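You operate a simulated robot arm through the tools that you are given. There is no shell and no other tool. Be economical: measure what you need, move in short steps, check, and stop when the job is done.

You run a simulated robot arm. Do the job below in one go: nothing can be reset, and whatever is moved stays where it is left.

Task
Put the rice and a tumbler of water in the one-eared pot.
Fine: dip the tumbler in the big basin; spill little; lipped tin and tumbler go back. Set down upright: tumbler.

The check looks at the end state, three seconds after you hand in, the way a careful person would. Anything else that was tipped, shoved, dropped, spilled or broken makes it a failure.

Robot
A 6-joint arm with a two-finger parallel gripper, fixed in place. Base frame: the origin is at the foot of the arm, x ahead of it, y to its left, z up. Readings come in m, degrees, newtons and seconds.
With the tool pointing down near the work surface it reaches from about 0.36 to 0.82 m from the base axis. Its first joint turns from -166.0 to 166.0 degrees. Payload 3.91 kg.
The TCP is the grasp point between the finger pads, 0.03 m short of the fingertips. In the tool frame z runs along the fingers and y along their closing line. Largest opening 0.11 m; finger width 0.02, thickness 0.01; the body of the gripper, 0.048 by 0.112 m, starts 0.055 m behind the TCP.
Orientation is that of the tool frame in the base frame, as a unit quaternion [x, y, z, w]. With the fingers straight down and closing along the base's y, the tool's x points along the base's -x, its y along +y and its z along -z.

Tools
- The arm moves only by the tool servo_tool. Its argument "steps" is a list of rows, each a list of 7 numbers: the shift along the base's x, y, z in m, then the turn, a rotation vector about the base's x, y, z in degrees, then the opening, from 0 (shut) to 1 (fully open). In form: [[tx, ty, tz, rx, ry, rz, grip], ...]. A call has 1 to 20 rows; each row shifts and turns the commanded pose from where the row before left it. Rows are played at 5 a second. More than 0.05 m and 8.6 degrees between two rows, or a gripper value outside its range, and nothing of the call is played. Where a pose cannot be reached the arm comes as near as it can. A force on the tool above 40 N (or 10 N above the force at the start of the call, whichever is more), or a blocked arm, ends the call early, and 0.2 s more pass. The fingers move at their own pace (about 0.045 m/s each) and stop on an object; they squeeze with about 24 N. The grip force told is the motor's: it shows also when the fingers shut on nothing. Time passes only in rows, and 0.2 s behind the last, so rows that do not move let the fingers close. The reply holds the time, the measured pose of the TCP, the force on the tool along the base axes, the opening and the grip force, in the units named above and with some noise, with the torque about the TCP (base axes, N m) and any sound that the robot's microphone picked up.
- Cameras (640 x 400 px; columns grow to the right, rows downward): "scene" is fixed at [0.4042, -0.4942, 1.5569]; the picture's right is [0.94, 0.34, 0.00], its down [0.32, -0.89, -0.32] and it looks along [-0.11, 0.30, -0.95] (base axes); focal length 244 px, centre (320, 200). "wrist" rides on the gripper at [0.077, 0.007, -0.114] in the tool frame; the picture's right is [-0.09, 1.00, 0.00], its down [-0.80, -0.07, -0.59] and it looks along [-0.59, -0.05, 0.80] (tool axes); focal length 270 px, centre (320, 200). There is no depth. A picture from a camera that has moved, and an enlarged one, comes with that camera's place and axes in the base frame and with its lens. The place of the scene camera against the robot may be out by one fixed shift of up to 0.025 m in any direction.
- grab_frame(camera): a new picture of that camera. It takes no simulated time.
- move_column(by): slides the trunk up (or, below 0, down) by that many m; the arm rides with it, the base frame stays. It gives what a move gives, with no picture.
- close_up(camera, box): a new picture of the part [left, top, right, bottom] of that camera's present view, enlarged. It takes no simulated time.
- job_done(): hands the job in; it is judged then, once.

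Work in short steps. Places have to be worked out from the pictures, the camera data and where the tool is seen: move nearer, look again, correct. Check each grasp and each placing, and mend what went wrong. You have 120 turns and 64 pictures in all, those below and enlarged ones among them. Open the gripper and draw the arm clear of the work before you hand the job in, unless the task says otherwise; then end with one line.

The tools are called after "Call:" as name(argument=value, ...) on one line, values as JSON. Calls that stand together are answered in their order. servo_tool: Moves the arm, as the interface text tells. Its arguments: {"type":"object","properties":{"steps":{"type":"array","items":{"type":"array","items":{"type":"number"}}}},"required":["steps"]} The other tools are called the same way: move_column (by) slides the trunk up or down; grab_frame (camera) takes a picture; close_up (camera, box) takes an enlarged picture of a part of a camera's view; job_done () hands the job in.

At the start:

```text
t: 0.0
eef_pos: [0.1651, -0.3746, 1.2433]
tcp_rot: [0.0, 1.0, 0.0, 0.0]
wrist_force: [0.7, 0.1, 0.5]
ft_torque: [0.01, -0.02, -0.01]
grip_width: 0.1101
grasp_force: 0.0
trunk travel left (down, up): [-0.55, 0.06]
```

scene: 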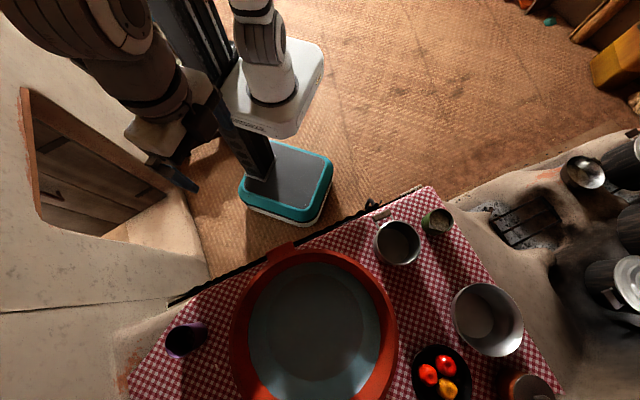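
wrist: 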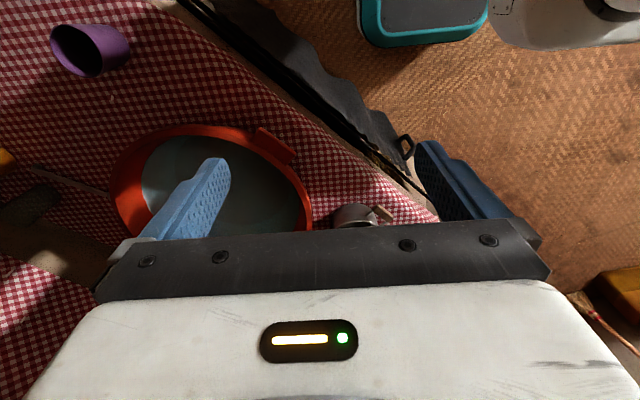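

The scene shows a table with a big red basin, a purple tumbler, a green tin, two pots and a plate. I'll enlarge the table for details.

Call:
close_up(camera="scene", box=[340, 170, 580, 400])

Call:
close_up(camera="scene", box=[120, 220, 420, 400])

Call:
close_up(camera="scene", box=[360, 190, 480, 280])

```text
1.74 times, centred on (460, 285) of scene
camera zoom: at [0.4042, -0.4942, 1.5569], right [0.94, 0.34, 0.0], down [0.32, -0.89, -0.32], along [-0.11, 0.3, -0.95], focal length 425 px, centre (76, 52)
```

zoom: 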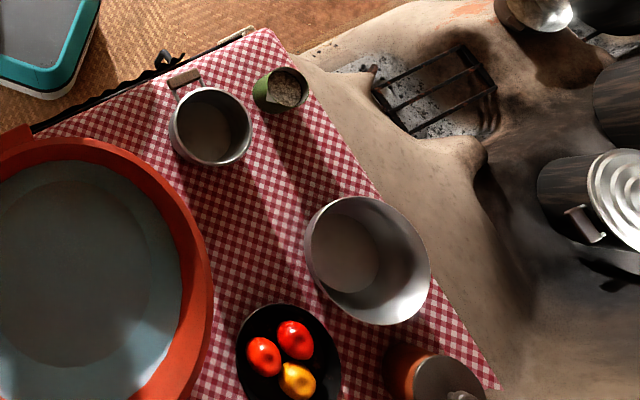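

```text
2.13 times, centred on (270, 310) of scene
camera zoom: at [0.4042, -0.4942, 1.5569], right [0.94, 0.34, 0.0], down [0.32, -0.89, -0.32], along [-0.11, 0.3, -0.95], focal length 522 px, centre (427, -35)
```

zoom: 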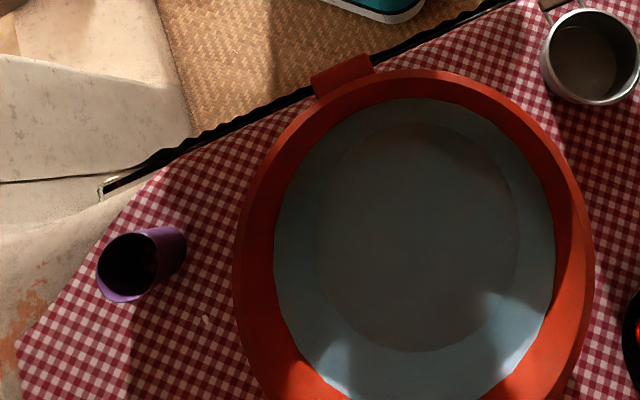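

```text
4.44 times, centred on (420, 235) of scene
camera zoom: at [0.4042, -0.4942, 1.5569], right [0.94, 0.34, 0.0], down [0.32, -0.89, -0.32], along [-0.11, 0.3, -0.95], focal length 1087 px, centre (-124, 44)
```

zoom: 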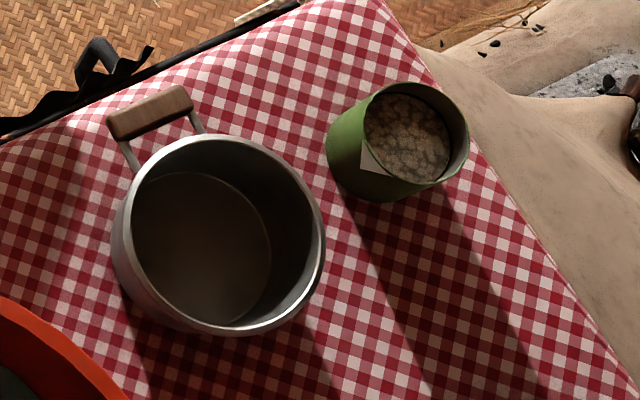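

The tall-top offset says tumbler and tin stand upright, with the table near z≈0.77. I'll move the arm high above the pot and tin to look with the wrist camera.

Call:
servo_tool(steps=[[0.04, 0.015, 0, 0, 0, 0, 1], [0.04, 0.015, 0, 0, 0, 0, 1], [0.04, 0.015, 0, 0, 0, 0, 1], [0.04, 0.015, 0, 0, 0, 0, 1], [0.04, 0.015, 0, 0, 0, 0, 1], [0.04, 0.015, 0, 0, 0, 0, 1], [0.04, 0.015, 0, 0, 0, 0, 1]])

Call:
grab_frame(camera="wrist")

```text
t: 1.6
eef_pos: [0.4464, -0.2708, 1.2426]
tcp_rot: [0.0, 1.0, 0.0, -0.001]
wrist_force: [0.0, 0.4, -0.3]
ft_torque: [0.0, 0.02, -0.03]
grip_width: 0.1102
grasp_force: 0.1
trunk travel left (down, up): [-0.55, 0.06]
```

```text
58 pictures are left
camera wrist: at [0.369, -0.263, 1.3561], right [0.09, 1.0, 0.0], down [0.8, -0.07, 0.59], along [0.59, -0.05, -0.8], focal length 270 px, centre (320, 200)
```

wrist: 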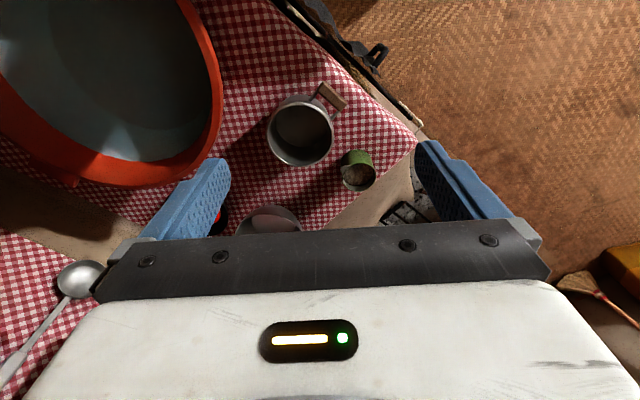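

Triangulating: tin mouth ≈(0.677,-0.21,0.863), pot rim ≈(0.567,-0.32,0.875), table ≈0.78. I'll lower the trunk for a closer look.

Call:
move_column(by=-0.25)

Call:
grab_frame(camera="wrist")

Call:
grab_frame(camera="scene")

```text
t: 4.2
eef_pos: [0.4454, -0.2709, 0.9927]
tcp_rot: [0.0, 1.0, 0.001, -0.001]
wrist_force: [0.3, 0.6, -0.1]
ft_torque: [0.0, -0.01, 0.0]
grip_width: 0.11
grasp_force: 0.0
trunk travel left (down, up): [-0.3, 0.31]
```

```text
57 pictures are left
camera wrist: at [0.3675, -0.2634, 1.1064], right [0.09, 1.0, 0.0], down [0.8, -0.07, 0.59], along [0.59, -0.05, -0.8], focal length 270 px, centre (320, 200)
```

wrist: 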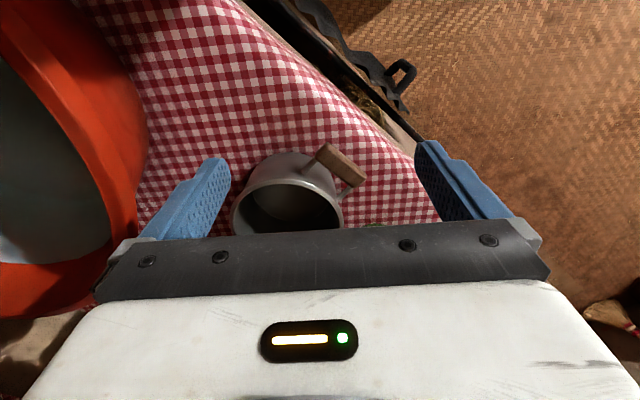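

```text
56 pictures are left
```

scene: 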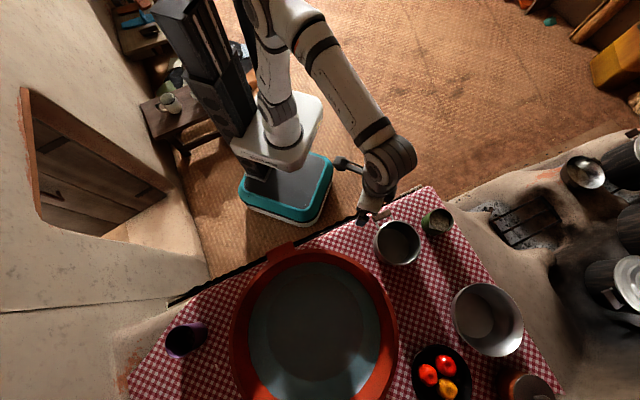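

The view is clear. I'll rotate the tool 150° about vertical so that the camera sits on the outward side, which will put it on top once I tilt for a side grasp.

Call:
servo_tool(steps=[[0, 0, 0.002, 0, 0, 7.5, 1], [0, 0, 0.002, 0, 0, 7.5, 1], [0, 0, 0.002, 0, 0, 7.5, 1], [0, 0, 0.002, 0, 0, 7.5, 1], [0, 0, 0.002, 0, 0, 7.5, 1], [0, 0, 0.002, 0, 0, 7.5, 1], [0, 0, 0.002, 0, 0, 7.5, 1], [0, 0, 0.002, 0, 0, 7.5, 1], [0, 0, 0.002, 0, 0, 7.5, 1], [0, 0, 0.002, 0, 0, 7.5, 1], [0, 0, 0.002, 0, 0, 7.5, 1], [0, 0, 0.002, 0, 0, 7.5, 1], [0, 0, 0.002, 0, 0, 7.5, 1], [0, 0, 0.002, 0, 0, 7.5, 1], [0, 0, 0.002, 0, 0, 7.5, 1], [0, 0, 0.002, 0, 0, 7.5, 1], [0, 0, 0.002, 0, 0, 7.5, 1], [0, 0, 0.002, 0, 0, 7.5, 1], [0, 0, 0.002, 0, 0, 7.5, 1], [0, 0, 0.002, 0, 0, 7.5, 1]])

Call:
grab_frame(camera="wrist")

```text
t: 8.4
eef_pos: [0.4842, -0.1966, 1.0304]
tcp_rot: [0.962, -0.272, -0.001, 0.01]
wrist_force: [0.0, -1.2, 0.9]
ft_torque: [0.03, 0.03, 0.0]
grip_width: 0.1098
grasp_force: 0.0
out of reach, approached as far as the arm can: row 19, 20
trunk travel left (down, up): [-0.3, 0.31]
```

```text
55 pictures are left
camera wrist: at [0.5464, -0.2396, 1.1434], right [-0.6, -0.8, 0.02], down [-0.64, 0.49, 0.59], along [-0.48, 0.34, -0.81], focal length 270 px, centre (320, 200)
```

wrist: 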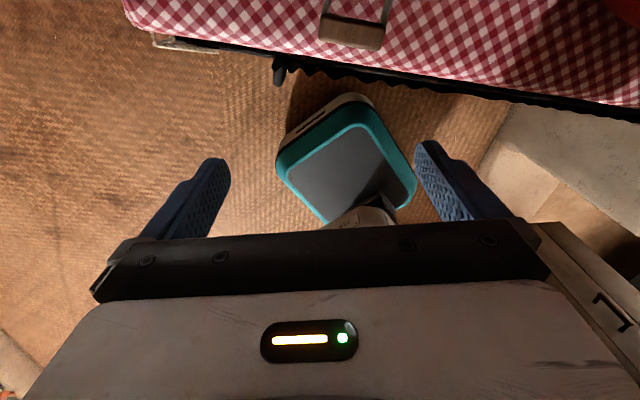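

Joint 6 hits its limit about here, so I'll back the yaw off 10° (approach heading about -40°) and shift toward +y to stand off from the tin.

Call:
servo_tool(steps=[[0, 0.0, 0, 0, 0, -5, 1], [0, 0.02, 0, 0, 0, -5, 1], [0.02, 0.04, 0, 0, 0, 0, 1], [0.02, 0.04, 0, 0, 0, 0, 1], [0.02, 0.03, 0, 0, 0, 0, 1]])

```text
t: 9.6
eef_pos: [0.5466, -0.0705, 1.0313]
tcp_rot: [0.94, -0.342, 0.0, 0.0]
wrist_force: [0.5, 0.0, 0.6]
ft_torque: [0.02, -0.01, -0.01]
grip_width: 0.1101
grasp_force: 0.0
trunk travel left (down, up): [-0.3, 0.31]
```

Yaw is -40°. Now I tilt the tool 55° so it points outward and 35° below horizontal, then look.

Call:
servo_tool(steps=[[0, 0, 0, -5.05, -6.02, 0, 1], [0, 0, 0, -5.05, -6.02, 0, 1], [0, 0, 0, -5.05, -6.02, 0, 1], [0, 0, 0, -5.05, -6.02, 0, 1], [0, 0, 0, -5.05, -6.02, 0, 1], [0, 0, 0, -5.05, -6.02, 0, 1], [0, 0, 0, -5.05, -6.02, 0, 1]])

Call:
grab_frame(camera="wrist")

Call:
grab_frame(camera="scene")

```text
t: 11.2
eef_pos: [0.5439, -0.0659, 1.0283]
tcp_rot: [0.833, -0.303, 0.435, 0.157]
wrist_force: [-0.6, -0.2, -0.5]
ft_torque: [0.01, -0.01, 0.0]
grip_width: 0.11
grasp_force: 0.0
trunk travel left (down, up): [-0.3, 0.31]
```

```text
54 pictures are left
camera wrist: at [0.5012, -0.0391, 1.1568], right [-0.68, -0.73, -0.07], down [-0.68, 0.66, -0.32], along [0.28, -0.16, -0.95], focal length 270 px, centre (320, 200)
```

wrist: 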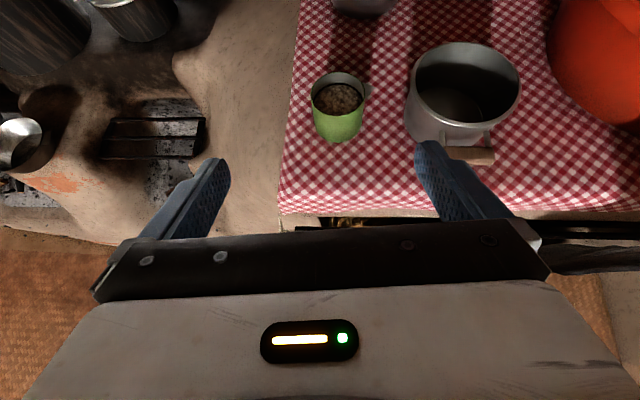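

```text
53 pictures are left
```

scene: 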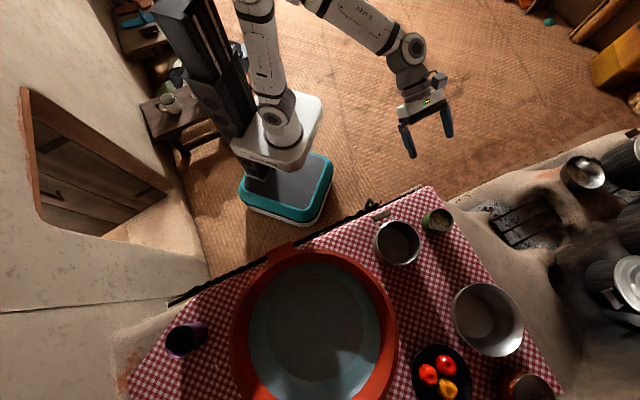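

Excellent view. I'll zoom in on the tin and pot.

Call:
close_up(camera="wrist", box=[280, 30, 530, 186])

```text
2.56 times, centred on (405, 108) of wrist
camera zoom: at [0.5012, -0.0391, 1.1568], right [-0.68, -0.73, -0.07], down [-0.68, 0.66, -0.32], along [0.28, -0.16, -0.95], focal length 692 px, centre (102, 436)
```

zoom: 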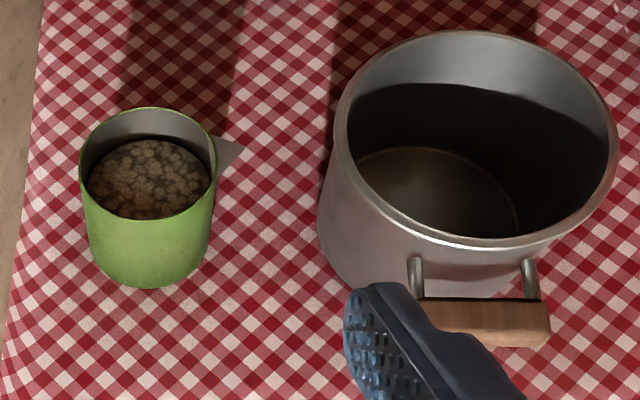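

The tin's spout points along (-0.65,-0.75), exactly to the right side of my tool, i.e. the way I'll tip it. The tin axis is ≈(0.68,-0.207), dia 0.07; I move to a pre-grasp 0.13 m back along the tool axis.

Call:
servo_tool(steps=[[0.0135, -0.018, -0.031, 0, 0, 0, 1], [0.0135, -0.018, -0.031, 0, 0, 0, 1], [0.0135, -0.018, -0.031, 0, 0, 0, 1], [0.0135, -0.018, -0.031, 0, 0, 0, 1], [0, 0, 0, 0, 0, 0, 1]])

Call:
grab_frame(camera="wrist")

```text
t: 12.4
eef_pos: [0.6003, -0.1365, 0.9056]
tcp_rot: [0.833, -0.303, 0.434, 0.158]
wrist_force: [-0.9, -0.6, -0.3]
ft_torque: [0.01, 0.02, -0.03]
grip_width: 0.11
grasp_force: 0.0
trunk travel left (down, up): [-0.3, 0.31]
```

```text
51 pictures are left
camera wrist: at [0.5566, -0.1094, 1.0326], right [-0.68, -0.73, -0.07], down [-0.68, 0.66, -0.31], along [0.28, -0.16, -0.95], focal length 270 px, centre (320, 200)
```

wrist: 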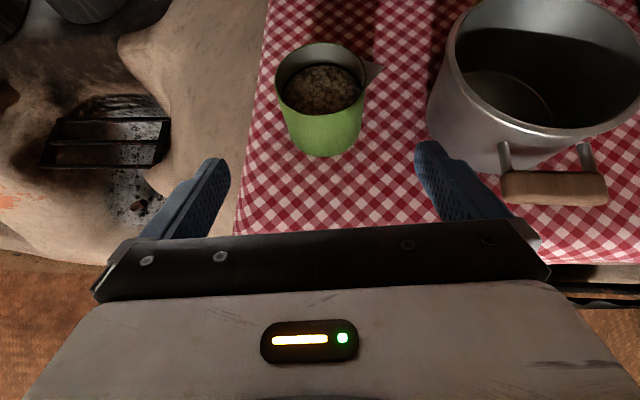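

Tin is centered between the fingers. I advance to the tin axis at z≈0.828.

Call:
servo_tool(steps=[[0.02, -0.0176, -0.0194, 0, 0, 0, 1], [0.02, -0.0176, -0.0194, 0, 0, 0, 1], [0.02, -0.0176, -0.0194, 0, 0, 0, 1], [0.02, -0.0176, -0.0194, 0, 0, 0, 1], [0, 0, 0, 0, 0, 0, 1]])

Call:
grab_frame(camera="wrist")

Call:
close_up(camera="scene", box=[340, 150, 500, 250])

```text
t: 13.6
eef_pos: [0.6792, -0.2098, 0.8297]
tcp_rot: [0.834, -0.303, 0.434, 0.158]
wrist_force: [0.2, -0.6, -0.3]
ft_torque: [0.01, 0.0, 0.0]
grip_width: 0.1101
grasp_force: 0.1
trunk travel left (down, up): [-0.3, 0.31]
```

```text
50 pictures are left
camera wrist: at [0.6361, -0.1826, 0.9565], right [-0.68, -0.73, -0.07], down [-0.68, 0.66, -0.31], along [0.28, -0.16, -0.95], focal length 270 px, centre (320, 200)
```

wrist: 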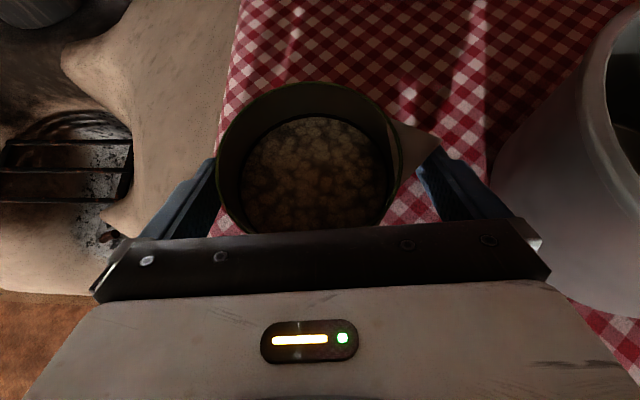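

```text
4.00 times, centred on (420, 200) of scene
camera zoom: at [0.4042, -0.4942, 1.5569], right [0.94, 0.34, 0.0], down [0.32, -0.89, -0.32], along [-0.11, 0.3, -0.95], focal length 978 px, centre (-80, 200)
```

zoom: 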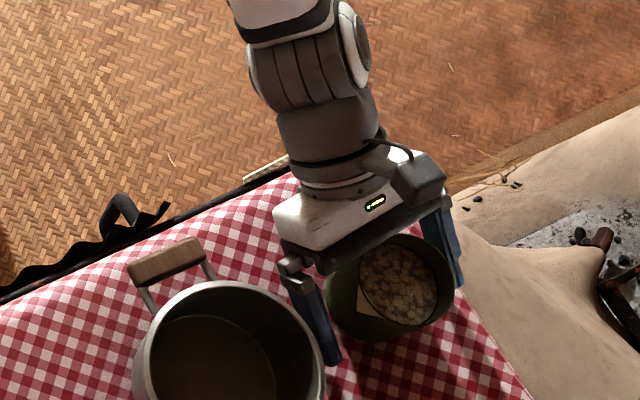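

The tin axis is ~8 mm behind the TCP and the rim is near the palm, so I back off 12 mm, lower 7 mm to keep the finger under the spout, then close.

Call:
servo_tool(steps=[[-0.0092, 0.0077, 0, 0, 0, 0, 1], [0, 0, -0.007, 0, 0, 0, 1], [0, 0, 0, 0, 0, 0, 0.6], [0, 0, 0, 0, 0, 0, 0.4], [0, 0, 0, 0, 0, 0, 0.2], [0, 0, 0, 0, 0, 0, 0.2], [0, 0, 0, 0, 0, 0, 0.2]])

Call:
grab_frame(camera="wrist")

```text
t: 15.2
eef_pos: [0.6676, -0.2015, 0.8255]
tcp_rot: [0.832, -0.303, 0.437, 0.158]
wrist_force: [-5.3, -3.6, 28.4]
ft_torque: [-1.25, 0.42, -0.24]
grip_width: 0.0702
grasp_force: 23.7
trunk travel left (down, up): [-0.3, 0.31]
```

```text
48 pictures are left
camera wrist: at [0.6242, -0.1741, 0.9521], right [-0.68, -0.73, -0.07], down [-0.68, 0.66, -0.32], along [0.28, -0.17, -0.94], focal length 270 px, centre (320, 200)
```

wrist: 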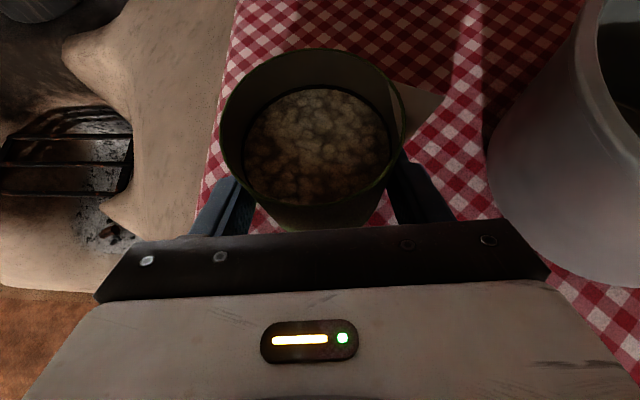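

The tin is gripped (width 0.070), with a fingertip pressing on the table (28 N upward). I lift 4 cm straight up and check.

Call:
servo_tool(steps=[[0, 0, 0.004, 0, 0, 0, 0.2], [0, 0, 0.01, 0, 0, 0, 0.2], [0, 0, 0.015, 0, 0, 0, 0.2], [0, 0, 0.015, 0, 0, 0, 0.2], [0, 0, 0, 0, 0, 0, 0.2]])

Call:
close_up(camera="scene", box=[340, 150, 500, 250])

```text
t: 16.4
eef_pos: [0.669, -0.2024, 0.8649]
tcp_rot: [0.834, -0.303, 0.433, 0.158]
wrist_force: [0.4, 0.6, 0.1]
ft_torque: [0.01, -0.01, -0.02]
grip_width: 0.0698
grasp_force: 23.9
trunk travel left (down, up): [-0.3, 0.31]
```

```text
4.00 times, centred on (420, 200) of scene
camera zoom: at [0.4042, -0.4942, 1.5569], right [0.94, 0.34, 0.0], down [0.32, -0.89, -0.32], along [-0.11, 0.3, -0.95], focal length 978 px, centre (-80, 200)
```

zoom: 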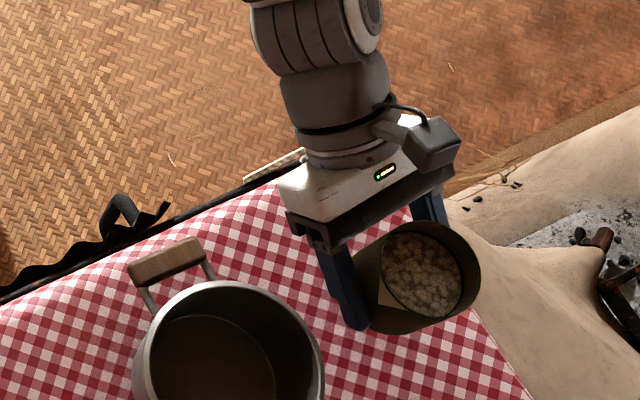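

Lifted with no table contact. I raise to z≈0.965 and move so the spout will end up over the pot centre (≈(0.570,-0.322)) when rolled.

Call:
servo_tool(steps=[[0, 0, 0.025, 0, 0, 0, 0.2], [0, 0, 0.025, 0, 0, 0, 0.2], [0, 0, 0.025, 0, 0, 0, 0.2], [0, 0, 0.025, 0, 0, 0, 0.2], [-0.015, -0.0173, 0.001, 0, 0, 0, 0.2], [-0.015, -0.0173, 0, 0, 0, 0, 0.2], [-0.015, -0.0173, 0, 0, 0, 0, 0.2], [-0.015, -0.0173, 0, 0, 0, 0, 0.2], [-0.016, -0.0173, 0, 0, 0, 0, 0.2], [0, 0, 0, 0, 0, 0, 0.2]])

Call:
grab_frame(camera="wrist")

Call:
close_up(camera="scene", box=[340, 170, 500, 270])

```text
t: 18.6
eef_pos: [0.5944, -0.2901, 0.9659]
tcp_rot: [0.834, -0.303, 0.434, 0.157]
wrist_force: [0.3, -0.9, 0.2]
ft_torque: [0.01, 0.03, 0.02]
grip_width: 0.0701
grasp_force: 24.3
trunk travel left (down, up): [-0.3, 0.31]
```

```text
46 pictures are left
camera wrist: at [0.5512, -0.2621, 1.0927], right [-0.68, -0.73, -0.07], down [-0.68, 0.66, -0.32], along [0.28, -0.16, -0.95], focal length 270 px, centre (320, 200)
```

wrist: 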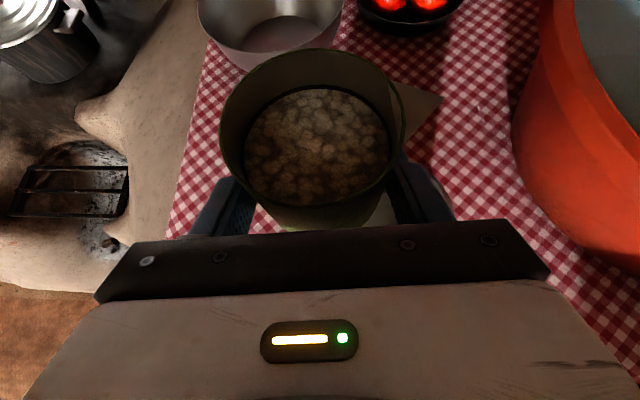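

```text
4.00 times, centred on (420, 220) of scene
camera zoom: at [0.4042, -0.4942, 1.5569], right [0.94, 0.34, 0.0], down [0.32, -0.89, -0.32], along [-0.11, 0.3, -0.95], focal length 978 px, centre (-80, 120)
```

zoom: 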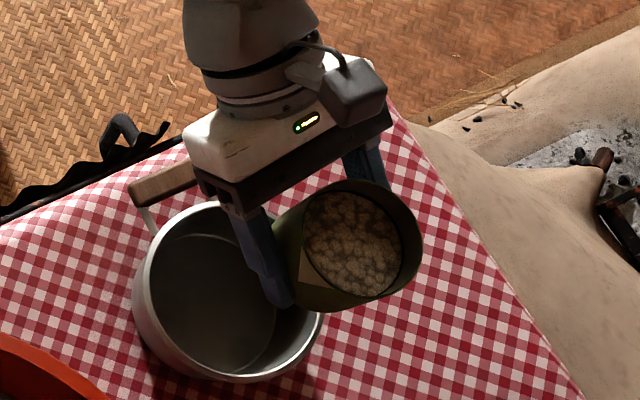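

Aligned. I roll about the approach axis toward the pot, first 45°, and check.

Call:
servo_tool(steps=[[0, 0, 0, 5.75, -4.82, 0, 0.2], [0, 0, 0, 5.75, -4.82, 0, 0.2], [0, 0, 0, 5.75, -4.82, 0, 0.2], [0, 0, 0, 5.75, -4.82, 0, 0.2], [0, 0, 0, 5.75, -4.82, 0, 0.2], [0, 0, 0, 5.75, -4.82, 0, 0.2]])

Call:
close_up(camera="scene", box=[340, 170, 500, 270])

```text
t: 20.0
eef_pos: [0.592, -0.2854, 0.9613]
tcp_rot: [0.741, -0.43, 0.498, -0.136]
wrist_force: [0.0, -0.2, -0.7]
ft_torque: [-0.02, -0.02, 0.01]
grip_width: 0.07
grasp_force: 24.3
out of reach, approached as far as the arm can: row 3
trunk travel left (down, up): [-0.3, 0.31]
```

```text
4.00 times, centred on (420, 220) of scene
camera zoom: at [0.4042, -0.4942, 1.5569], right [0.94, 0.34, 0.0], down [0.32, -0.89, -0.32], along [-0.11, 0.3, -0.95], focal length 978 px, centre (-80, 120)
```

zoom: 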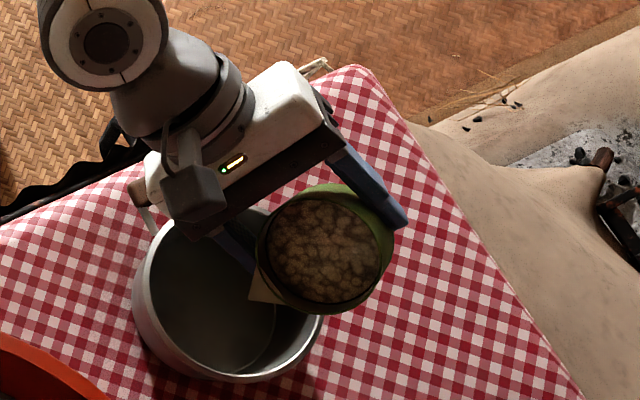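

Tilted about 39° so far (one row was cut), nothing spilled. I continue rolling.

Call:
servo_tool(steps=[[0, 0, 0.002, 5.75, -4.82, 0, 0.2], [0, 0, 0.002, 5.75, -4.82, 0, 0.2], [0, 0, 0, 5.75, -4.82, 0, 0.2], [0, 0, 0, 5.75, -4.82, 0, 0.2]])

Call:
close_up(camera="scene", box=[340, 170, 500, 270])

```text
t: 21.0
eef_pos: [0.5916, -0.2862, 0.9643]
tcp_rot: [0.606, -0.491, 0.519, -0.35]
wrist_force: [0.5, 0.6, 0.1]
ft_torque: [0.0, 0.01, -0.03]
grip_width: 0.0694
grasp_force: 23.9
trunk travel left (down, up): [-0.3, 0.31]
```

```text
4.00 times, centred on (420, 220) of scene
camera zoom: at [0.4042, -0.4942, 1.5569], right [0.94, 0.34, 0.0], down [0.32, -0.89, -0.32], along [-0.11, 0.3, -0.95], focal length 978 px, centre (-80, 120)
```

zoom: 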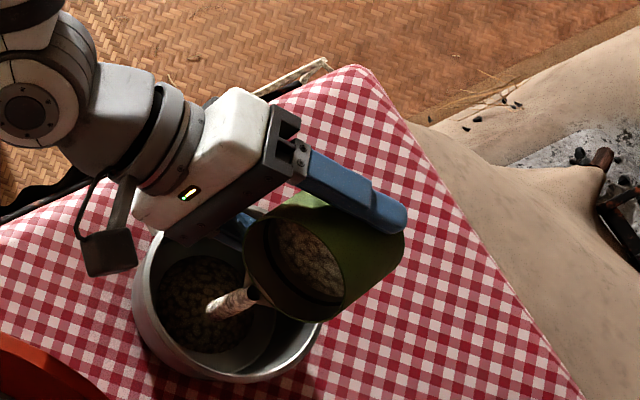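

Rice is pouring into the pot. I keep rolling slowly with pauses.

Call:
servo_tool(steps=[[0, 0, 0, 0, 0, 0, 0.2], [0, 0, 0, 0, 0, 0, 0.2], [0, 0, 0, 5.75, -4.82, 0, 0.2], [0, 0, 0, 0, 0, 0, 0.2], [0, 0, 0, 5.75, -4.82, 0, 0.2], [0, 0, 0, 0, 0, 0, 0.2], [0, 0, 0, 5.75, -4.82, 0, 0.2], [0, 0, 0, 0, 0, 0, 0.2], [0, 0, 0, 0, 0, 0, 0.2]])

Call:
close_up(camera="scene", box=[340, 170, 500, 270])

```text
t: 23.0
eef_pos: [0.591, -0.2845, 0.9635]
tcp_rot: [-0.477, 0.516, -0.511, 0.495]
wrist_force: [0.6, 0.5, 0.4]
ft_torque: [-0.01, 0.0, 0.0]
grip_width: 0.0694
grasp_force: 24.3
trunk travel left (down, up): [-0.3, 0.31]
```

```text
4.00 times, centred on (420, 220) of scene
camera zoom: at [0.4042, -0.4942, 1.5569], right [0.94, 0.34, 0.0], down [0.32, -0.89, -0.32], along [-0.11, 0.3, -0.95], focal length 978 px, centre (-80, 120)
```

zoom: 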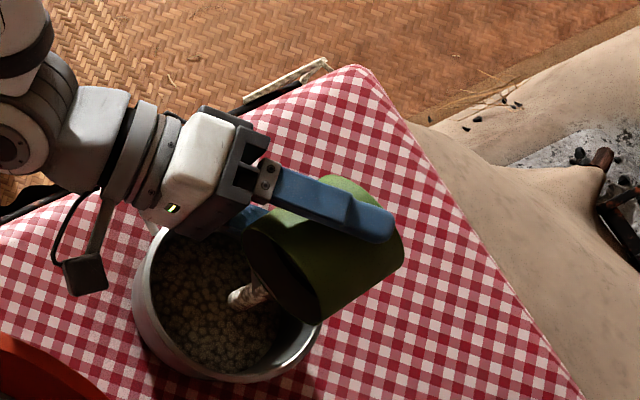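

Pouring goes well and stays in the pot. I roll further to about 125° to empty it.

Call:
servo_tool(steps=[[0, 0, 0, 5.75, -4.82, 0, 0.2], [0, 0, 0, 0, 0, 0, 0.2], [-0.003, -0.004, 0.003, 5.75, -4.82, 0, 0.2], [0, 0, 0, 0, 0, 0, 0.2], [-0.003, -0.004, 0.003, 5.75, -4.82, 0, 0.2], [0, 0, 0, 0, 0, 0, 0.2], [-0.003, -0.004, 0.003, 5.75, -4.82, 0, 0.2], [0, 0, 0, 0, 0, 0, 0.2], [-0.003, -0.004, 0.003, 5.75, -4.82, 0, 0.2], [0, 0, 0, 0, 0, 0, 0.2], [0, 0, 0, 0, 0, 0, 0.2], [0, 0, 0, 0, 0, 0, 0.2], [0, 0, 0, 0, 0, 0, 0.2]])

Call:
close_up(camera="scene", box=[340, 170, 500, 270])

Call:
grab_frame(camera="wrist")

```text
t: 25.8
eef_pos: [0.5802, -0.3015, 0.9768]
tcp_rot: [-0.224, 0.511, -0.457, 0.693]
wrist_force: [0.0, 0.1, -0.4]
ft_torque: [-0.03, -0.01, 0.01]
grip_width: 0.0691
grasp_force: 24.7
trunk travel left (down, up): [-0.3, 0.31]
```

```text
4.00 times, centred on (420, 220) of scene
camera zoom: at [0.4042, -0.4942, 1.5569], right [0.94, 0.34, 0.0], down [0.32, -0.89, -0.32], along [-0.11, 0.3, -0.95], focal length 978 px, centre (-80, 120)
```

zoom: 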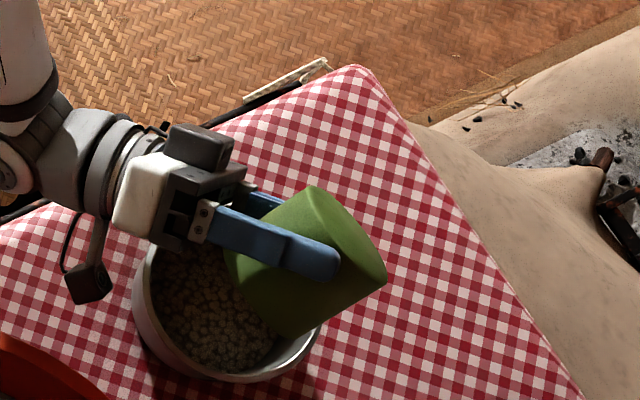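

```text
40 pictures are left
camera wrist: at [0.4815, -0.3456, 0.8885], right [0.39, 0.56, -0.73], down [-0.62, 0.75, 0.23], along [0.68, 0.36, 0.64], focal length 270 px, centre (320, 200)
```

wrist: 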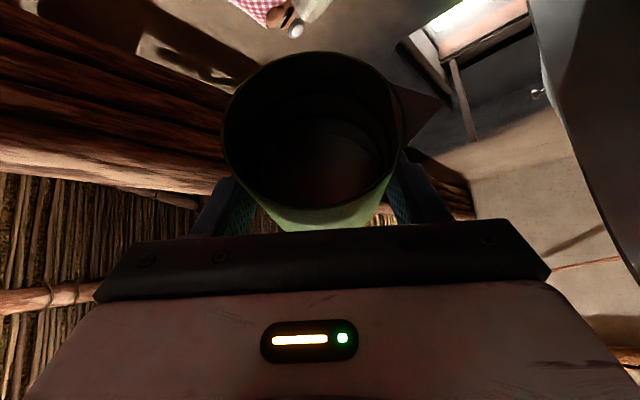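

The tin looks empty; I'll verify by zooming into its mouth.

Call:
close_up(camera="wrist", box=[210, 40, 450, 240])

```text
2.00 times, centred on (330, 140) of wrist
camera zoom: at [0.4815, -0.3456, 0.8885], right [0.39, 0.56, -0.73], down [-0.62, 0.75, 0.23], along [0.68, 0.36, 0.64], focal length 541 px, centre (300, 320)
```

zoom: 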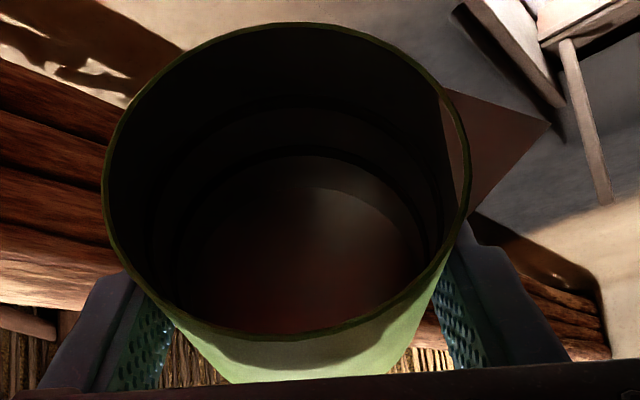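

Empty. I lift slightly and roll back upright.

Call:
servo_tool(steps=[[0.003, 0.004, 0.015, -5.75, 4.82, 0, 0.2], [0.003, 0.004, 0.015, -5.75, 4.82, 0, 0.2], [0, 0, 0.01, -5.75, 4.82, 0, 0.2], [0, 0, 0, -5.75, 4.82, 0, 0.2], [0, 0, 0, -5.75, 4.82, 0, 0.2], [0, 0, 0, -5.75, 4.82, 0, 0.2], [0, 0, 0, -5.75, 4.82, 0, 0.2], [0, 0, 0, -5.75, 4.82, 0, 0.2], [0, 0, 0, -5.75, 4.82, 0, 0.2], [0, 0, 0, -5.75, 4.82, 0, 0.2], [0, 0, 0, -5.75, 4.82, 0, 0.2], [0, 0, 0, -5.75, 4.82, 0, 0.2], [0.01, 0.01, 0, -5.75, 4.82, 0, 0.2], [0.01, 0.01, 0, -5.75, 4.82, 0, 0.2], [0.01, 0.01, 0, -5.75, 4.82, 0, 0.2], [0.01, 0.01, 0, -5.75, 4.82, 0, 0.2], [0, 0, 0, -5.75, 4.82, 0, 0.2], [0, 0, 0, 0, 0, 0, 0.2]])

```text
t: 29.6
eef_pos: [0.5635, -0.3347, 0.9762]
tcp_rot: [0.842, -0.291, 0.442, 0.107]
wrist_force: [-0.2, -0.6, -0.2]
ft_torque: [0.01, -0.03, -0.02]
grip_width: 0.0686
grasp_force: 23.5
out of reach, approached as far as the arm can: row 14, 15, 16, 17
trunk travel left (down, up): [-0.3, 0.31]
```

The arm was limited near the end and drifted in position. I move back toward above the tin's home first, then trim the orientation.

Call:
servo_tool(steps=[[0, 0, 0.02, 0, 0, 0, 0.2], [0.02, 0.026, 0.01, 0, 0, 0, 0.2], [0.02, 0.026, 0, 0, 0, 0, 0.2], [0.02, 0.026, 0, 0, 0, 0, 0.2], [0.02, 0.026, 0, 0, 0, 0, 0.2], [0.024, 0.026, 0, 0, 0, 0, 0.2], [0, 0, 0, 0, 0, 0, 0.2]])

Call:
grab_frame(camera="wrist")

```text
t: 31.2
eef_pos: [0.5794, -0.3199, 0.9596]
tcp_rot: [0.835, -0.289, 0.455, 0.111]
wrist_force: [-0.1, -0.6, -0.5]
ft_torque: [0.0, 0.03, 0.01]
grip_width: 0.0688
grasp_force: 23.6
out of reach, approached as far as the arm can: row 1, 2, 3, 4, 5, 6
trunk travel left (down, up): [-0.3, 0.31]
```

```text
38 pictures are left
camera wrist: at [0.527, -0.3027, 1.0855], right [-0.62, -0.77, -0.15], down [-0.71, 0.63, -0.32], along [0.34, -0.09, -0.94], focal length 270 px, centre (320, 200)
```

wrist: 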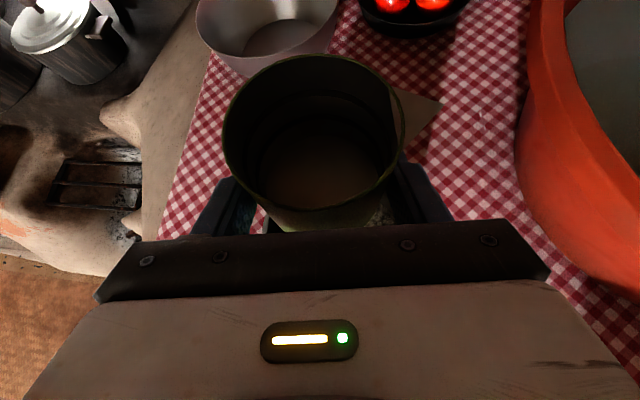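

It's stuck against a joint limit. I roll forward again ~22° where motion was free and then translate toward the tin's home.

Call:
servo_tool(steps=[[0, 0, 0.005, 5.75, -4.82, 0, 0.2], [0, 0, 0.005, 5.75, -4.82, 0, 0.2], [0, 0, 0.005, 5.75, -4.82, 0, 0.2], [0, 0, 0.01, 5.75, -4.82, 0, 0.2], [0, 0, 0.01, 0, 0, 0, 0.2]])

Call:
grab_frame(camera="scene")

```text
t: 32.4
eef_pos: [0.575, -0.316, 0.9835]
tcp_rot: [0.794, -0.365, 0.486, -0.041]
wrist_force: [0.3, -0.5, -0.7]
ft_torque: [0.02, -0.02, 0.03]
grip_width: 0.0687
grasp_force: 24.0
out of reach, approached as far as the arm can: row 1, 2
trunk travel left (down, up): [-0.3, 0.31]
```

```text
37 pictures are left
```

scene: 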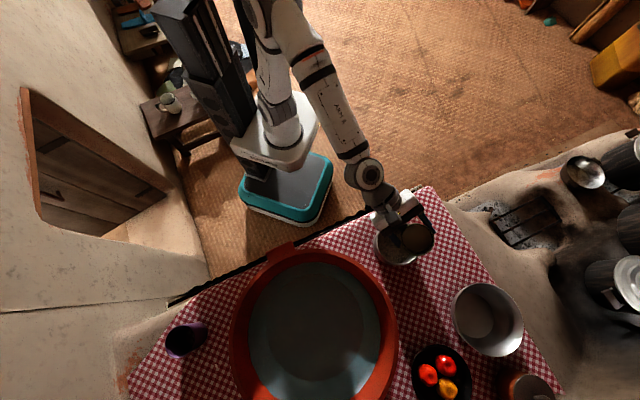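

Free again. I translate toward above the tin's home in this rolled pose.

Call:
servo_tool(steps=[[0.0, 0.0, 0.02, 0, 0, 0, 0.2], [0.019, 0.022, 0, 0, 0, 0, 0.2], [0.019, 0.022, 0, 0, 0, 0, 0.2], [0.019, 0.022, 0, 0, 0, 0, 0.2], [0.019, 0.022, 0, 0, 0, 0, 0.2], [0.019, 0.022, 0, 0, 0, 0, 0.2], [0, 0, 0, 0, 0, 0, 0.2]])

```text
t: 34.0
eef_pos: [0.6655, -0.2136, 1.0005]
tcp_rot: [0.794, -0.361, 0.486, -0.046]
wrist_force: [0.5, -1.0, -1.3]
ft_torque: [0.0, -0.01, 0.0]
grip_width: 0.0687
grasp_force: 23.7
out of reach, approached as far as the arm can: row 6
trunk travel left (down, up): [-0.3, 0.31]
```

Now roll back toward upright.

Call:
servo_tool(steps=[[0, 0, 0, -5.75, 4.82, 0, 0.2], [0, 0, 0, -5.75, 4.82, 0, 0.2], [0, 0, 0, 0, 0, 0, 0.2]])

```text
t: 34.8
eef_pos: [0.626, -0.2797, 0.968]
tcp_rot: [0.833, -0.302, 0.461, 0.046]
wrist_force: [0.1, -0.9, -0.6]
ft_torque: [0.05, 0.01, 0.03]
grip_width: 0.0688
grasp_force: 24.3
out of reach, approached as far as the arm can: row 1, 2
trunk travel left (down, up): [-0.3, 0.31]
```

I suspect the wrist passed its singularity on the wrong side. The tin is empty, so I can take a detour: roll forward, pitch the tool straight down, unroll, then tilt up again.

Call:
servo_tool(steps=[[0, 0, 0.01, 5.75, -4.82, 0, 0.2], [0, 0, 0.01, 5.75, -4.82, 0, 0.2], [0, 0, 0.02, 5.75, -4.82, 0, 0.2], [0, 0, 0.02, 5.75, -4.82, 0, 0.2], [0, 0, 0.01, 4.82, 5.75, 0, 0.2], [0, 0, 0.01, 4.82, 5.75, 0, 0.2], [0, 0, 0.01, 4.82, 5.75, 0, 0.2], [0, 0, 0.01, 4.82, 5.75, 0, 0.2], [0, 0, 0, 4.82, 5.75, 0, 0.2], [0, 0, 0, 4.82, 5.75, 0, 0.2]])

```text
t: 37.0
eef_pos: [0.6224, -0.2792, 1.0536]
tcp_rot: [0.819, -0.517, 0.152, -0.2]
wrist_force: [0.3, -0.8, -0.8]
ft_torque: [-0.03, 0.03, 0.01]
grip_width: 0.0686
grasp_force: 24.0
out of reach, approached as far as the arm can: row 1, 2
trunk travel left (down, up): [-0.3, 0.31]
```

Free now. I rotate to the plain straight-down pose (yaw -40°) while moving above the tin's home.

Call:
servo_tool(steps=[[0, 0.01, 0, -3.13, 4.87, 4.76, 0.2], [0, 0.01, 0, -3.13, 4.87, 4.76, 0.2], [0.01, 0.01, 0, -3.13, 4.87, 4.76, 0.2], [0.01, 0.02, 0, -3.13, 4.87, 4.76, 0.2], [0.01, 0.02, 0, -3.13, 4.87, 4.76, 0.2], [0, 0, 0, 0, 0, 0, 0.2]])

```text
t: 38.4
eef_pos: [0.6462, -0.2182, 1.0511]
tcp_rot: [0.93, -0.34, 0.01, -0.14]
wrist_force: [0.0, 1.0, -1.7]
ft_torque: [-0.02, 0.0, 0.03]
grip_width: 0.0687
grasp_force: 23.6
out of reach, approached as far as the arm can: row 3, 4, 5
trunk travel left (down, up): [-0.3, 0.31]
```

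Still limited in this branch. Likely the tool had been *above* the forearm direction originally, so I need to go back over the top: roll forward, pitch the tool up toward horizontal, then unroll.

Call:
servo_tool(steps=[[0, 0, 0, 5.75, -4.82, 0, 0.2], [0, 0, 0, 5.75, -4.82, 0, 0.2], [0, 0, 0, 5.75, -4.82, 0, 0.2], [0, 0, 0, 5.75, -4.82, 0, 0.2], [0, 0, 0, -4.82, -5.75, 0, 0.2], [0, 0, 0, -4.82, -5.75, 0, 0.2], [0, 0, 0, -4.82, -5.75, 0, 0.2], [0, 0, 0, -4.82, -5.75, 0, 0.2], [0, 0, 0, -4.82, -5.75, 0, 0.2], [0, 0, 0, -4.82, -5.75, 0, 0.2], [0, 0, 0, -4.82, -5.75, 0, 0.2], [0, 0, 0, -4.82, -5.75, 0, 0.2], [0, 0, 0, -4.82, -5.75, 0, 0.2]])

```text
t: 41.2
eef_pos: [0.6468, -0.2189, 1.0511]
tcp_rot: [0.815, -0.06, 0.561, -0.132]
wrist_force: [0.5, -1.2, -0.1]
ft_torque: [0.0, 0.0, -0.04]
grip_width: 0.0689
grasp_force: 23.9
trunk travel left (down, up): [-0.3, 0.31]
```

All reachable. Now I rotate to heading -40°, elevation -20°, closing axis level.

Call:
servo_tool(steps=[[0, 0, 0, -2.3, 0.7, -6.12, 0.2], [0, 0, 0, -2.3, 0.7, -6.12, 0.2], [0, 0, 0, -2.3, 0.7, -6.12, 0.2], [0, 0, 0, -2.3, 0.7, -6.12, 0.2], [0, 0, 0, -2.3, 0.7, -6.12, 0.2], [0, 0, 0, -2.3, 0.7, -6.12, 0.2], [0, 0, 0, -2.3, 0.7, -6.12, 0.2], [0, 0, 0, 0, 0, 0, 0.2]])

```text
t: 43.0
eef_pos: [0.6359, -0.2448, 1.0543]
tcp_rot: [0.8, -0.206, 0.558, 0.079]
wrist_force: [-0.5, 0.1, -0.3]
ft_torque: [0.02, 0.01, 0.01]
grip_width: 0.0682
grasp_force: 24.1
out of reach, approached as far as the arm can: row 5, 6, 7
trunk travel left (down, up): [-0.3, 0.31]
```

Still a limit. Let me look at the arm's actual configuration.

Call:
close_up(camera="scene", box=[220, 0, 480, 240])

```text
1.67 times, centred on (350, 120) of scene
camera zoom: at [0.4042, -0.4942, 1.5569], right [0.94, 0.34, 0.0], down [0.32, -0.89, -0.32], along [-0.11, 0.3, -0.95], focal length 408 px, centre (270, 333)
```

zoom: 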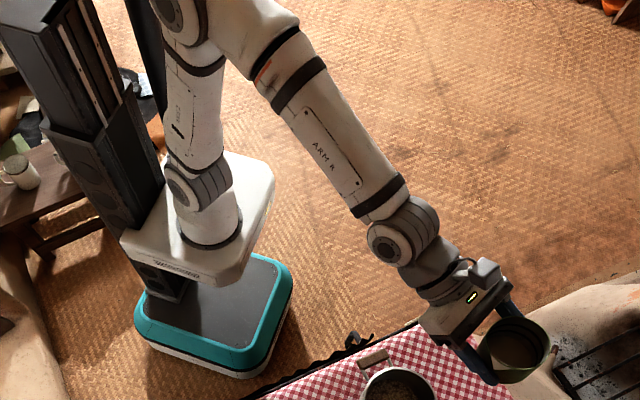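

The forearm roll joint seems the one at its limit, because the tool passes below the forearm line. I'll yaw back a little, pitch the tool up to about +8° elevation and yaw again over the top.

Call:
servo_tool(steps=[[0, 0, 0, 2.3, -0.7, 6.12, 0.2], [0, 0, 0, 2.3, -0.7, 6.12, 0.2], [0, 0, 0, 0, -7.5, 0, 0.2], [0, 0, 0, 0, -7.5, 0, 0.2], [0, 0, 0, 0, -7.5, 0, 0.2], [0, 0, 0, 0, -7.5, 0, 0.2], [0, 0, 0, 0, 0, -7, 0.2], [0, 0, 0, 0, 0, -7, 0.2], [0, 0, 0, 0, 0, -7, 0.2], [0, 0, 0, 0, 0, 0, 0.2]])

```text
t: 45.2
eef_pos: [0.6297, -0.2618, 1.0495]
tcp_rot: [0.59, -0.269, 0.754, 0.101]
wrist_force: [0.0, -0.4, -0.5]
ft_torque: [-0.04, 0.02, 0.01]
grip_width: 0.0686
grasp_force: 24.0
out of reach, approached as far as the arm can: row 1, 9
trunk travel left (down, up): [-0.3, 0.31]
```

Progress; I test single moves to find which direction is limited: first a roll back about the tool axis.

Call:
servo_tool(steps=[[0, 0, 0, -5.8, 3.65, -1.1, 0.2], [0, 0, 0, -5.8, 3.65, -1.1, 0.2], [0, 0, 0, 0, 0, 0, 0.2]])

Call:
close_up(camera="scene", box=[220, 0, 480, 240])

```text
t: 46.0
eef_pos: [0.6106, -0.2948, 1.0433]
tcp_rot: [0.606, -0.231, 0.75, 0.133]
wrist_force: [-0.1, 0.9, -0.1]
ft_torque: [0.01, 0.04, -0.02]
grip_width: 0.0686
grasp_force: 24.1
out of reach, approached as far as the arm can: row 1, 2
trunk travel left (down, up): [-0.3, 0.31]
```

```text
1.67 times, centred on (350, 120) of scene
camera zoom: at [0.4042, -0.4942, 1.5569], right [0.94, 0.34, 0.0], down [0.32, -0.89, -0.32], along [-0.11, 0.3, -0.95], focal length 408 px, centre (270, 333)
```

zoom: 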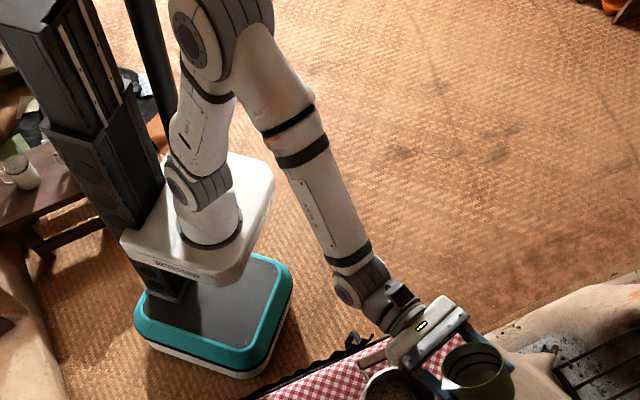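

The limit pattern suggests the wrist is now in the other (flipped) branch, where headings to the left are comfortable. I'll use heading about -8° for setting the tin back, moving above its home.

Call:
servo_tool(steps=[[0, 0, 0.01, 0, 0, 7.7, 0.2], [0, 0.01, 0.0, 0, 0, 7.7, 0.2], [0.01, 0.02, 0.0, 0, 0, 7.7, 0.2], [0.01, 0.02, 0, 0, 6.6, 0, 0.2], [0.01, 0.02, 0, 0, 6.6, 0, 0.2], [0.01, 0.01, 0, 0, 6.6, 0, 0.2], [0.01, 0.01, 0, -2.2, 6.6, 0, 0.2], [0, 0, 0, 0, 0, 0, 0.2]])

```text
t: 47.8
eef_pos: [0.6619, -0.2044, 1.0544]
tcp_rot: [0.797, -0.094, 0.596, 0.019]
wrist_force: [-0.6, 0.2, -0.7]
ft_torque: [-0.03, 0.01, 0.02]
grip_width: 0.0686
grasp_force: 23.5
trunk travel left (down, up): [-0.3, 0.31]
```

No limits in this pose. I descend some and finish to elevation -35° so the tin is upright.

Call:
servo_tool(steps=[[0, 0, -0.03, 0, 0, 0, 0.2], [0, 0, -0.03, -0.6, 6.27, 0.9, 0.2], [0, 0, -0.03, -0.6, 6.27, 0.9, 0.2], [0, 0, -0.02, -0.6, 6.27, 0.9, 0.2], [0, 0, 0, 0, 0, 0, 0.2]])

Call:
grab_frame(camera="wrist")

```text
t: 49.0
eef_pos: [0.6611, -0.2062, 0.9429]
tcp_rot: [0.885, -0.062, 0.46, 0.033]
wrist_force: [0.2, 1.1, -1.0]
ft_torque: [0.02, -0.01, -0.01]
grip_width: 0.0684
grasp_force: 24.2
trunk travel left (down, up): [-0.3, 0.31]
```

```text
34 pictures are left
camera wrist: at [0.6105, -0.2051, 1.071], right [-0.19, -0.98, -0.07], down [-0.93, 0.2, -0.31], along [0.32, 0.01, -0.95], focal length 270 px, centre (320, 200)
```

wrist: 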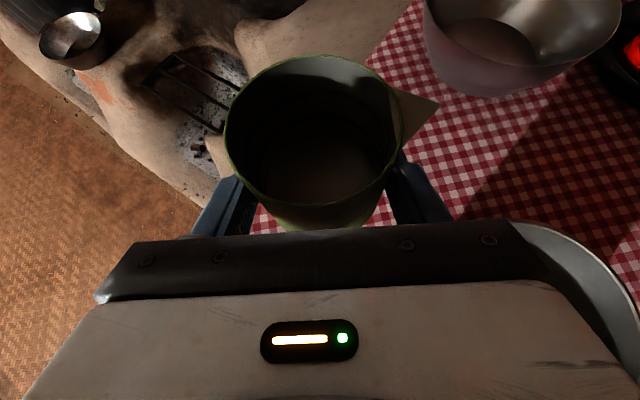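

The tin is upright, but with this heading the gripper's right side comes close to the pot rim. I try yawing to about -22° here.

Call:
servo_tool(steps=[[0, 0, 0, 0, 0, -5, 0.2], [0, 0, 0, 0, 0, -5, 0.2], [0, 0, 0, 0, 0, -4, 0.2], [0, 0, 0, 0, 0, 0, 0.2]])

```text
t: 50.0
eef_pos: [0.659, -0.2045, 0.9425]
tcp_rot: [0.879, -0.142, 0.449, 0.072]
wrist_force: [-0.5, 0.7, -0.3]
ft_torque: [0.0, 0.03, 0.0]
grip_width: 0.0687
grasp_force: 24.1
out of reach, approached as far as the arm can: row 3
trunk travel left (down, up): [-0.3, 0.31]
```

Limit reached at about -18°, which gives enough clearance. I align over the home spot and descend to just above the table.

Call:
servo_tool(steps=[[0.004, 0.001, -0.02, -0.3, -0.95, 0, 0.2], [0.004, 0.001, -0.03, 0, 0, 0, 0.2], [0, 0, -0.03, 0, 0, 0, 0.2], [0, 0, -0.015, 0, 0, 0, 0.2], [0, 0, 0, 0, 0, 0, 0.2]])

Call:
grab_frame(camera="wrist")

Call:
close_up(camera="scene", box=[340, 150, 500, 250])

```text
t: 51.2
eef_pos: [0.663, -0.2083, 0.8621]
tcp_rot: [0.876, -0.139, 0.457, 0.067]
wrist_force: [-0.2, -0.2, 0.0]
ft_torque: [0.03, -0.02, -0.03]
grip_width: 0.0687
grasp_force: 24.1
out of reach, approached as far as the arm can: row 1, 3, 4
trunk travel left (down, up): [-0.3, 0.31]
```

```text
33 pictures are left
camera wrist: at [0.6135, -0.2009, 0.9888], right [-0.35, -0.93, -0.08], down [-0.88, 0.36, -0.31], along [0.32, -0.04, -0.95], focal length 270 px, centre (320, 200)
```

wrist: 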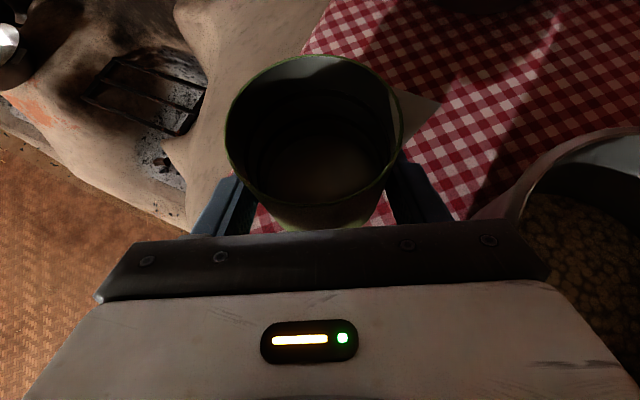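

```text
4.00 times, centred on (420, 200) of scene
camera zoom: at [0.4042, -0.4942, 1.5569], right [0.94, 0.34, 0.0], down [0.32, -0.89, -0.32], along [-0.11, 0.3, -0.95], focal length 978 px, centre (-80, 200)
```

zoom: 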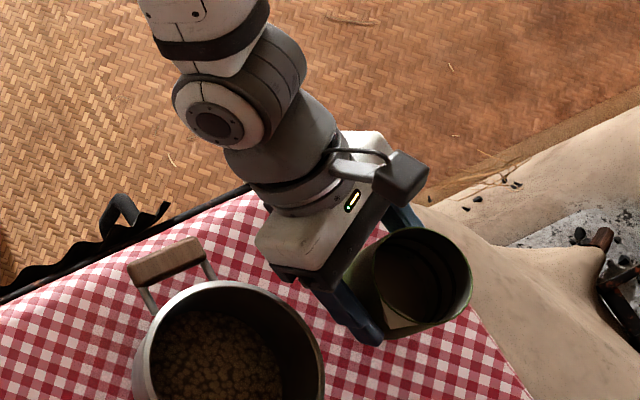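

Rice is all in the pot with none around it. I yaw +5° to stay off the limit, recenter, and descend further.

Call:
servo_tool(steps=[[0, 0, 0, 0, 0, 5, 0.2], [0.002, 0.0025, -0.01, 0, 0, 0, 0.2], [0.002, 0.0025, -0.01, 0, 0, 0, 0.2], [0, 0, -0.006, 0, 0, 0, 0.2], [0, 0, 0, 0, 0, 0, 0.2]])

```text
t: 52.4
eef_pos: [0.6668, -0.2051, 0.8342]
tcp_rot: [0.881, -0.103, 0.46, 0.053]
wrist_force: [-0.2, 0.7, -0.4]
ft_torque: [0.01, 0.0, -0.01]
grip_width: 0.0686
grasp_force: 23.4
trunk travel left (down, up): [-0.3, 0.31]
```

On target within 2 mm. I lower gently until contact.

Call:
servo_tool(steps=[[0, 0.001, -0.003, 0, 0, 0, 0.2], [0, 0.001, -0.003, 0, 0, 0, 0.2], [0, 0, -0.002, 0, 0, 0, 0.2], [0, 0, 0, 0, 0, 0, 0.2]])

```text
t: 53.4
eef_pos: [0.6682, -0.2045, 0.8294]
tcp_rot: [0.88, -0.102, 0.461, 0.052]
wrist_force: [-1.2, -2.3, 10.6]
ft_torque: [-0.24, -0.39, -0.09]
grip_width: 0.0686
grasp_force: 24.2
trunk travel left (down, up): [-0.3, 0.31]
```

Contact with the table at about 10 N. I open the fingers partially (to ~0.09 m) to release.

Call:
servo_tool(steps=[[0, 0, 0, 0, 0, 0, 0.7], [0, 0, 0, 0, 0, 0, 0.78], [0, 0, 0, 0, 0, 0, 0.82], [0, 0, 0, 0, 0, 0, 0.82]])

Call:
grab_frame(camera="wrist")

```text
t: 54.4
eef_pos: [0.6686, -0.2037, 0.8262]
tcp_rot: [0.881, -0.103, 0.459, 0.054]
wrist_force: [-0.3, 0.7, -0.6]
ft_torque: [0.0, 0.02, -0.01]
grip_width: 0.0901
grasp_force: 0.2
trunk travel left (down, up): [-0.3, 0.31]
```

```text
31 pictures are left
camera wrist: at [0.6176, -0.1982, 0.9542], right [-0.28, -0.96, -0.07], down [-0.9, 0.29, -0.32], along [0.32, -0.02, -0.95], focal length 270 px, centre (320, 200)
```

wrist: 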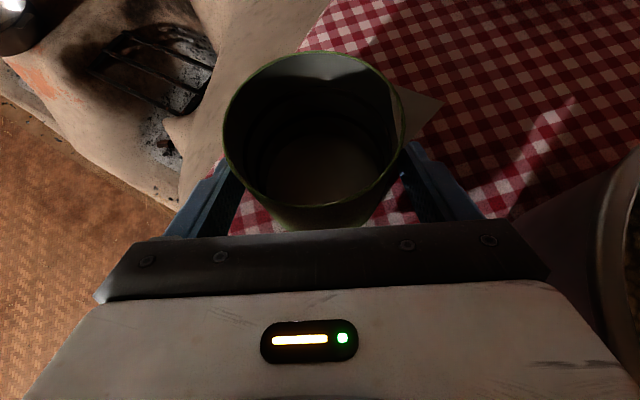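

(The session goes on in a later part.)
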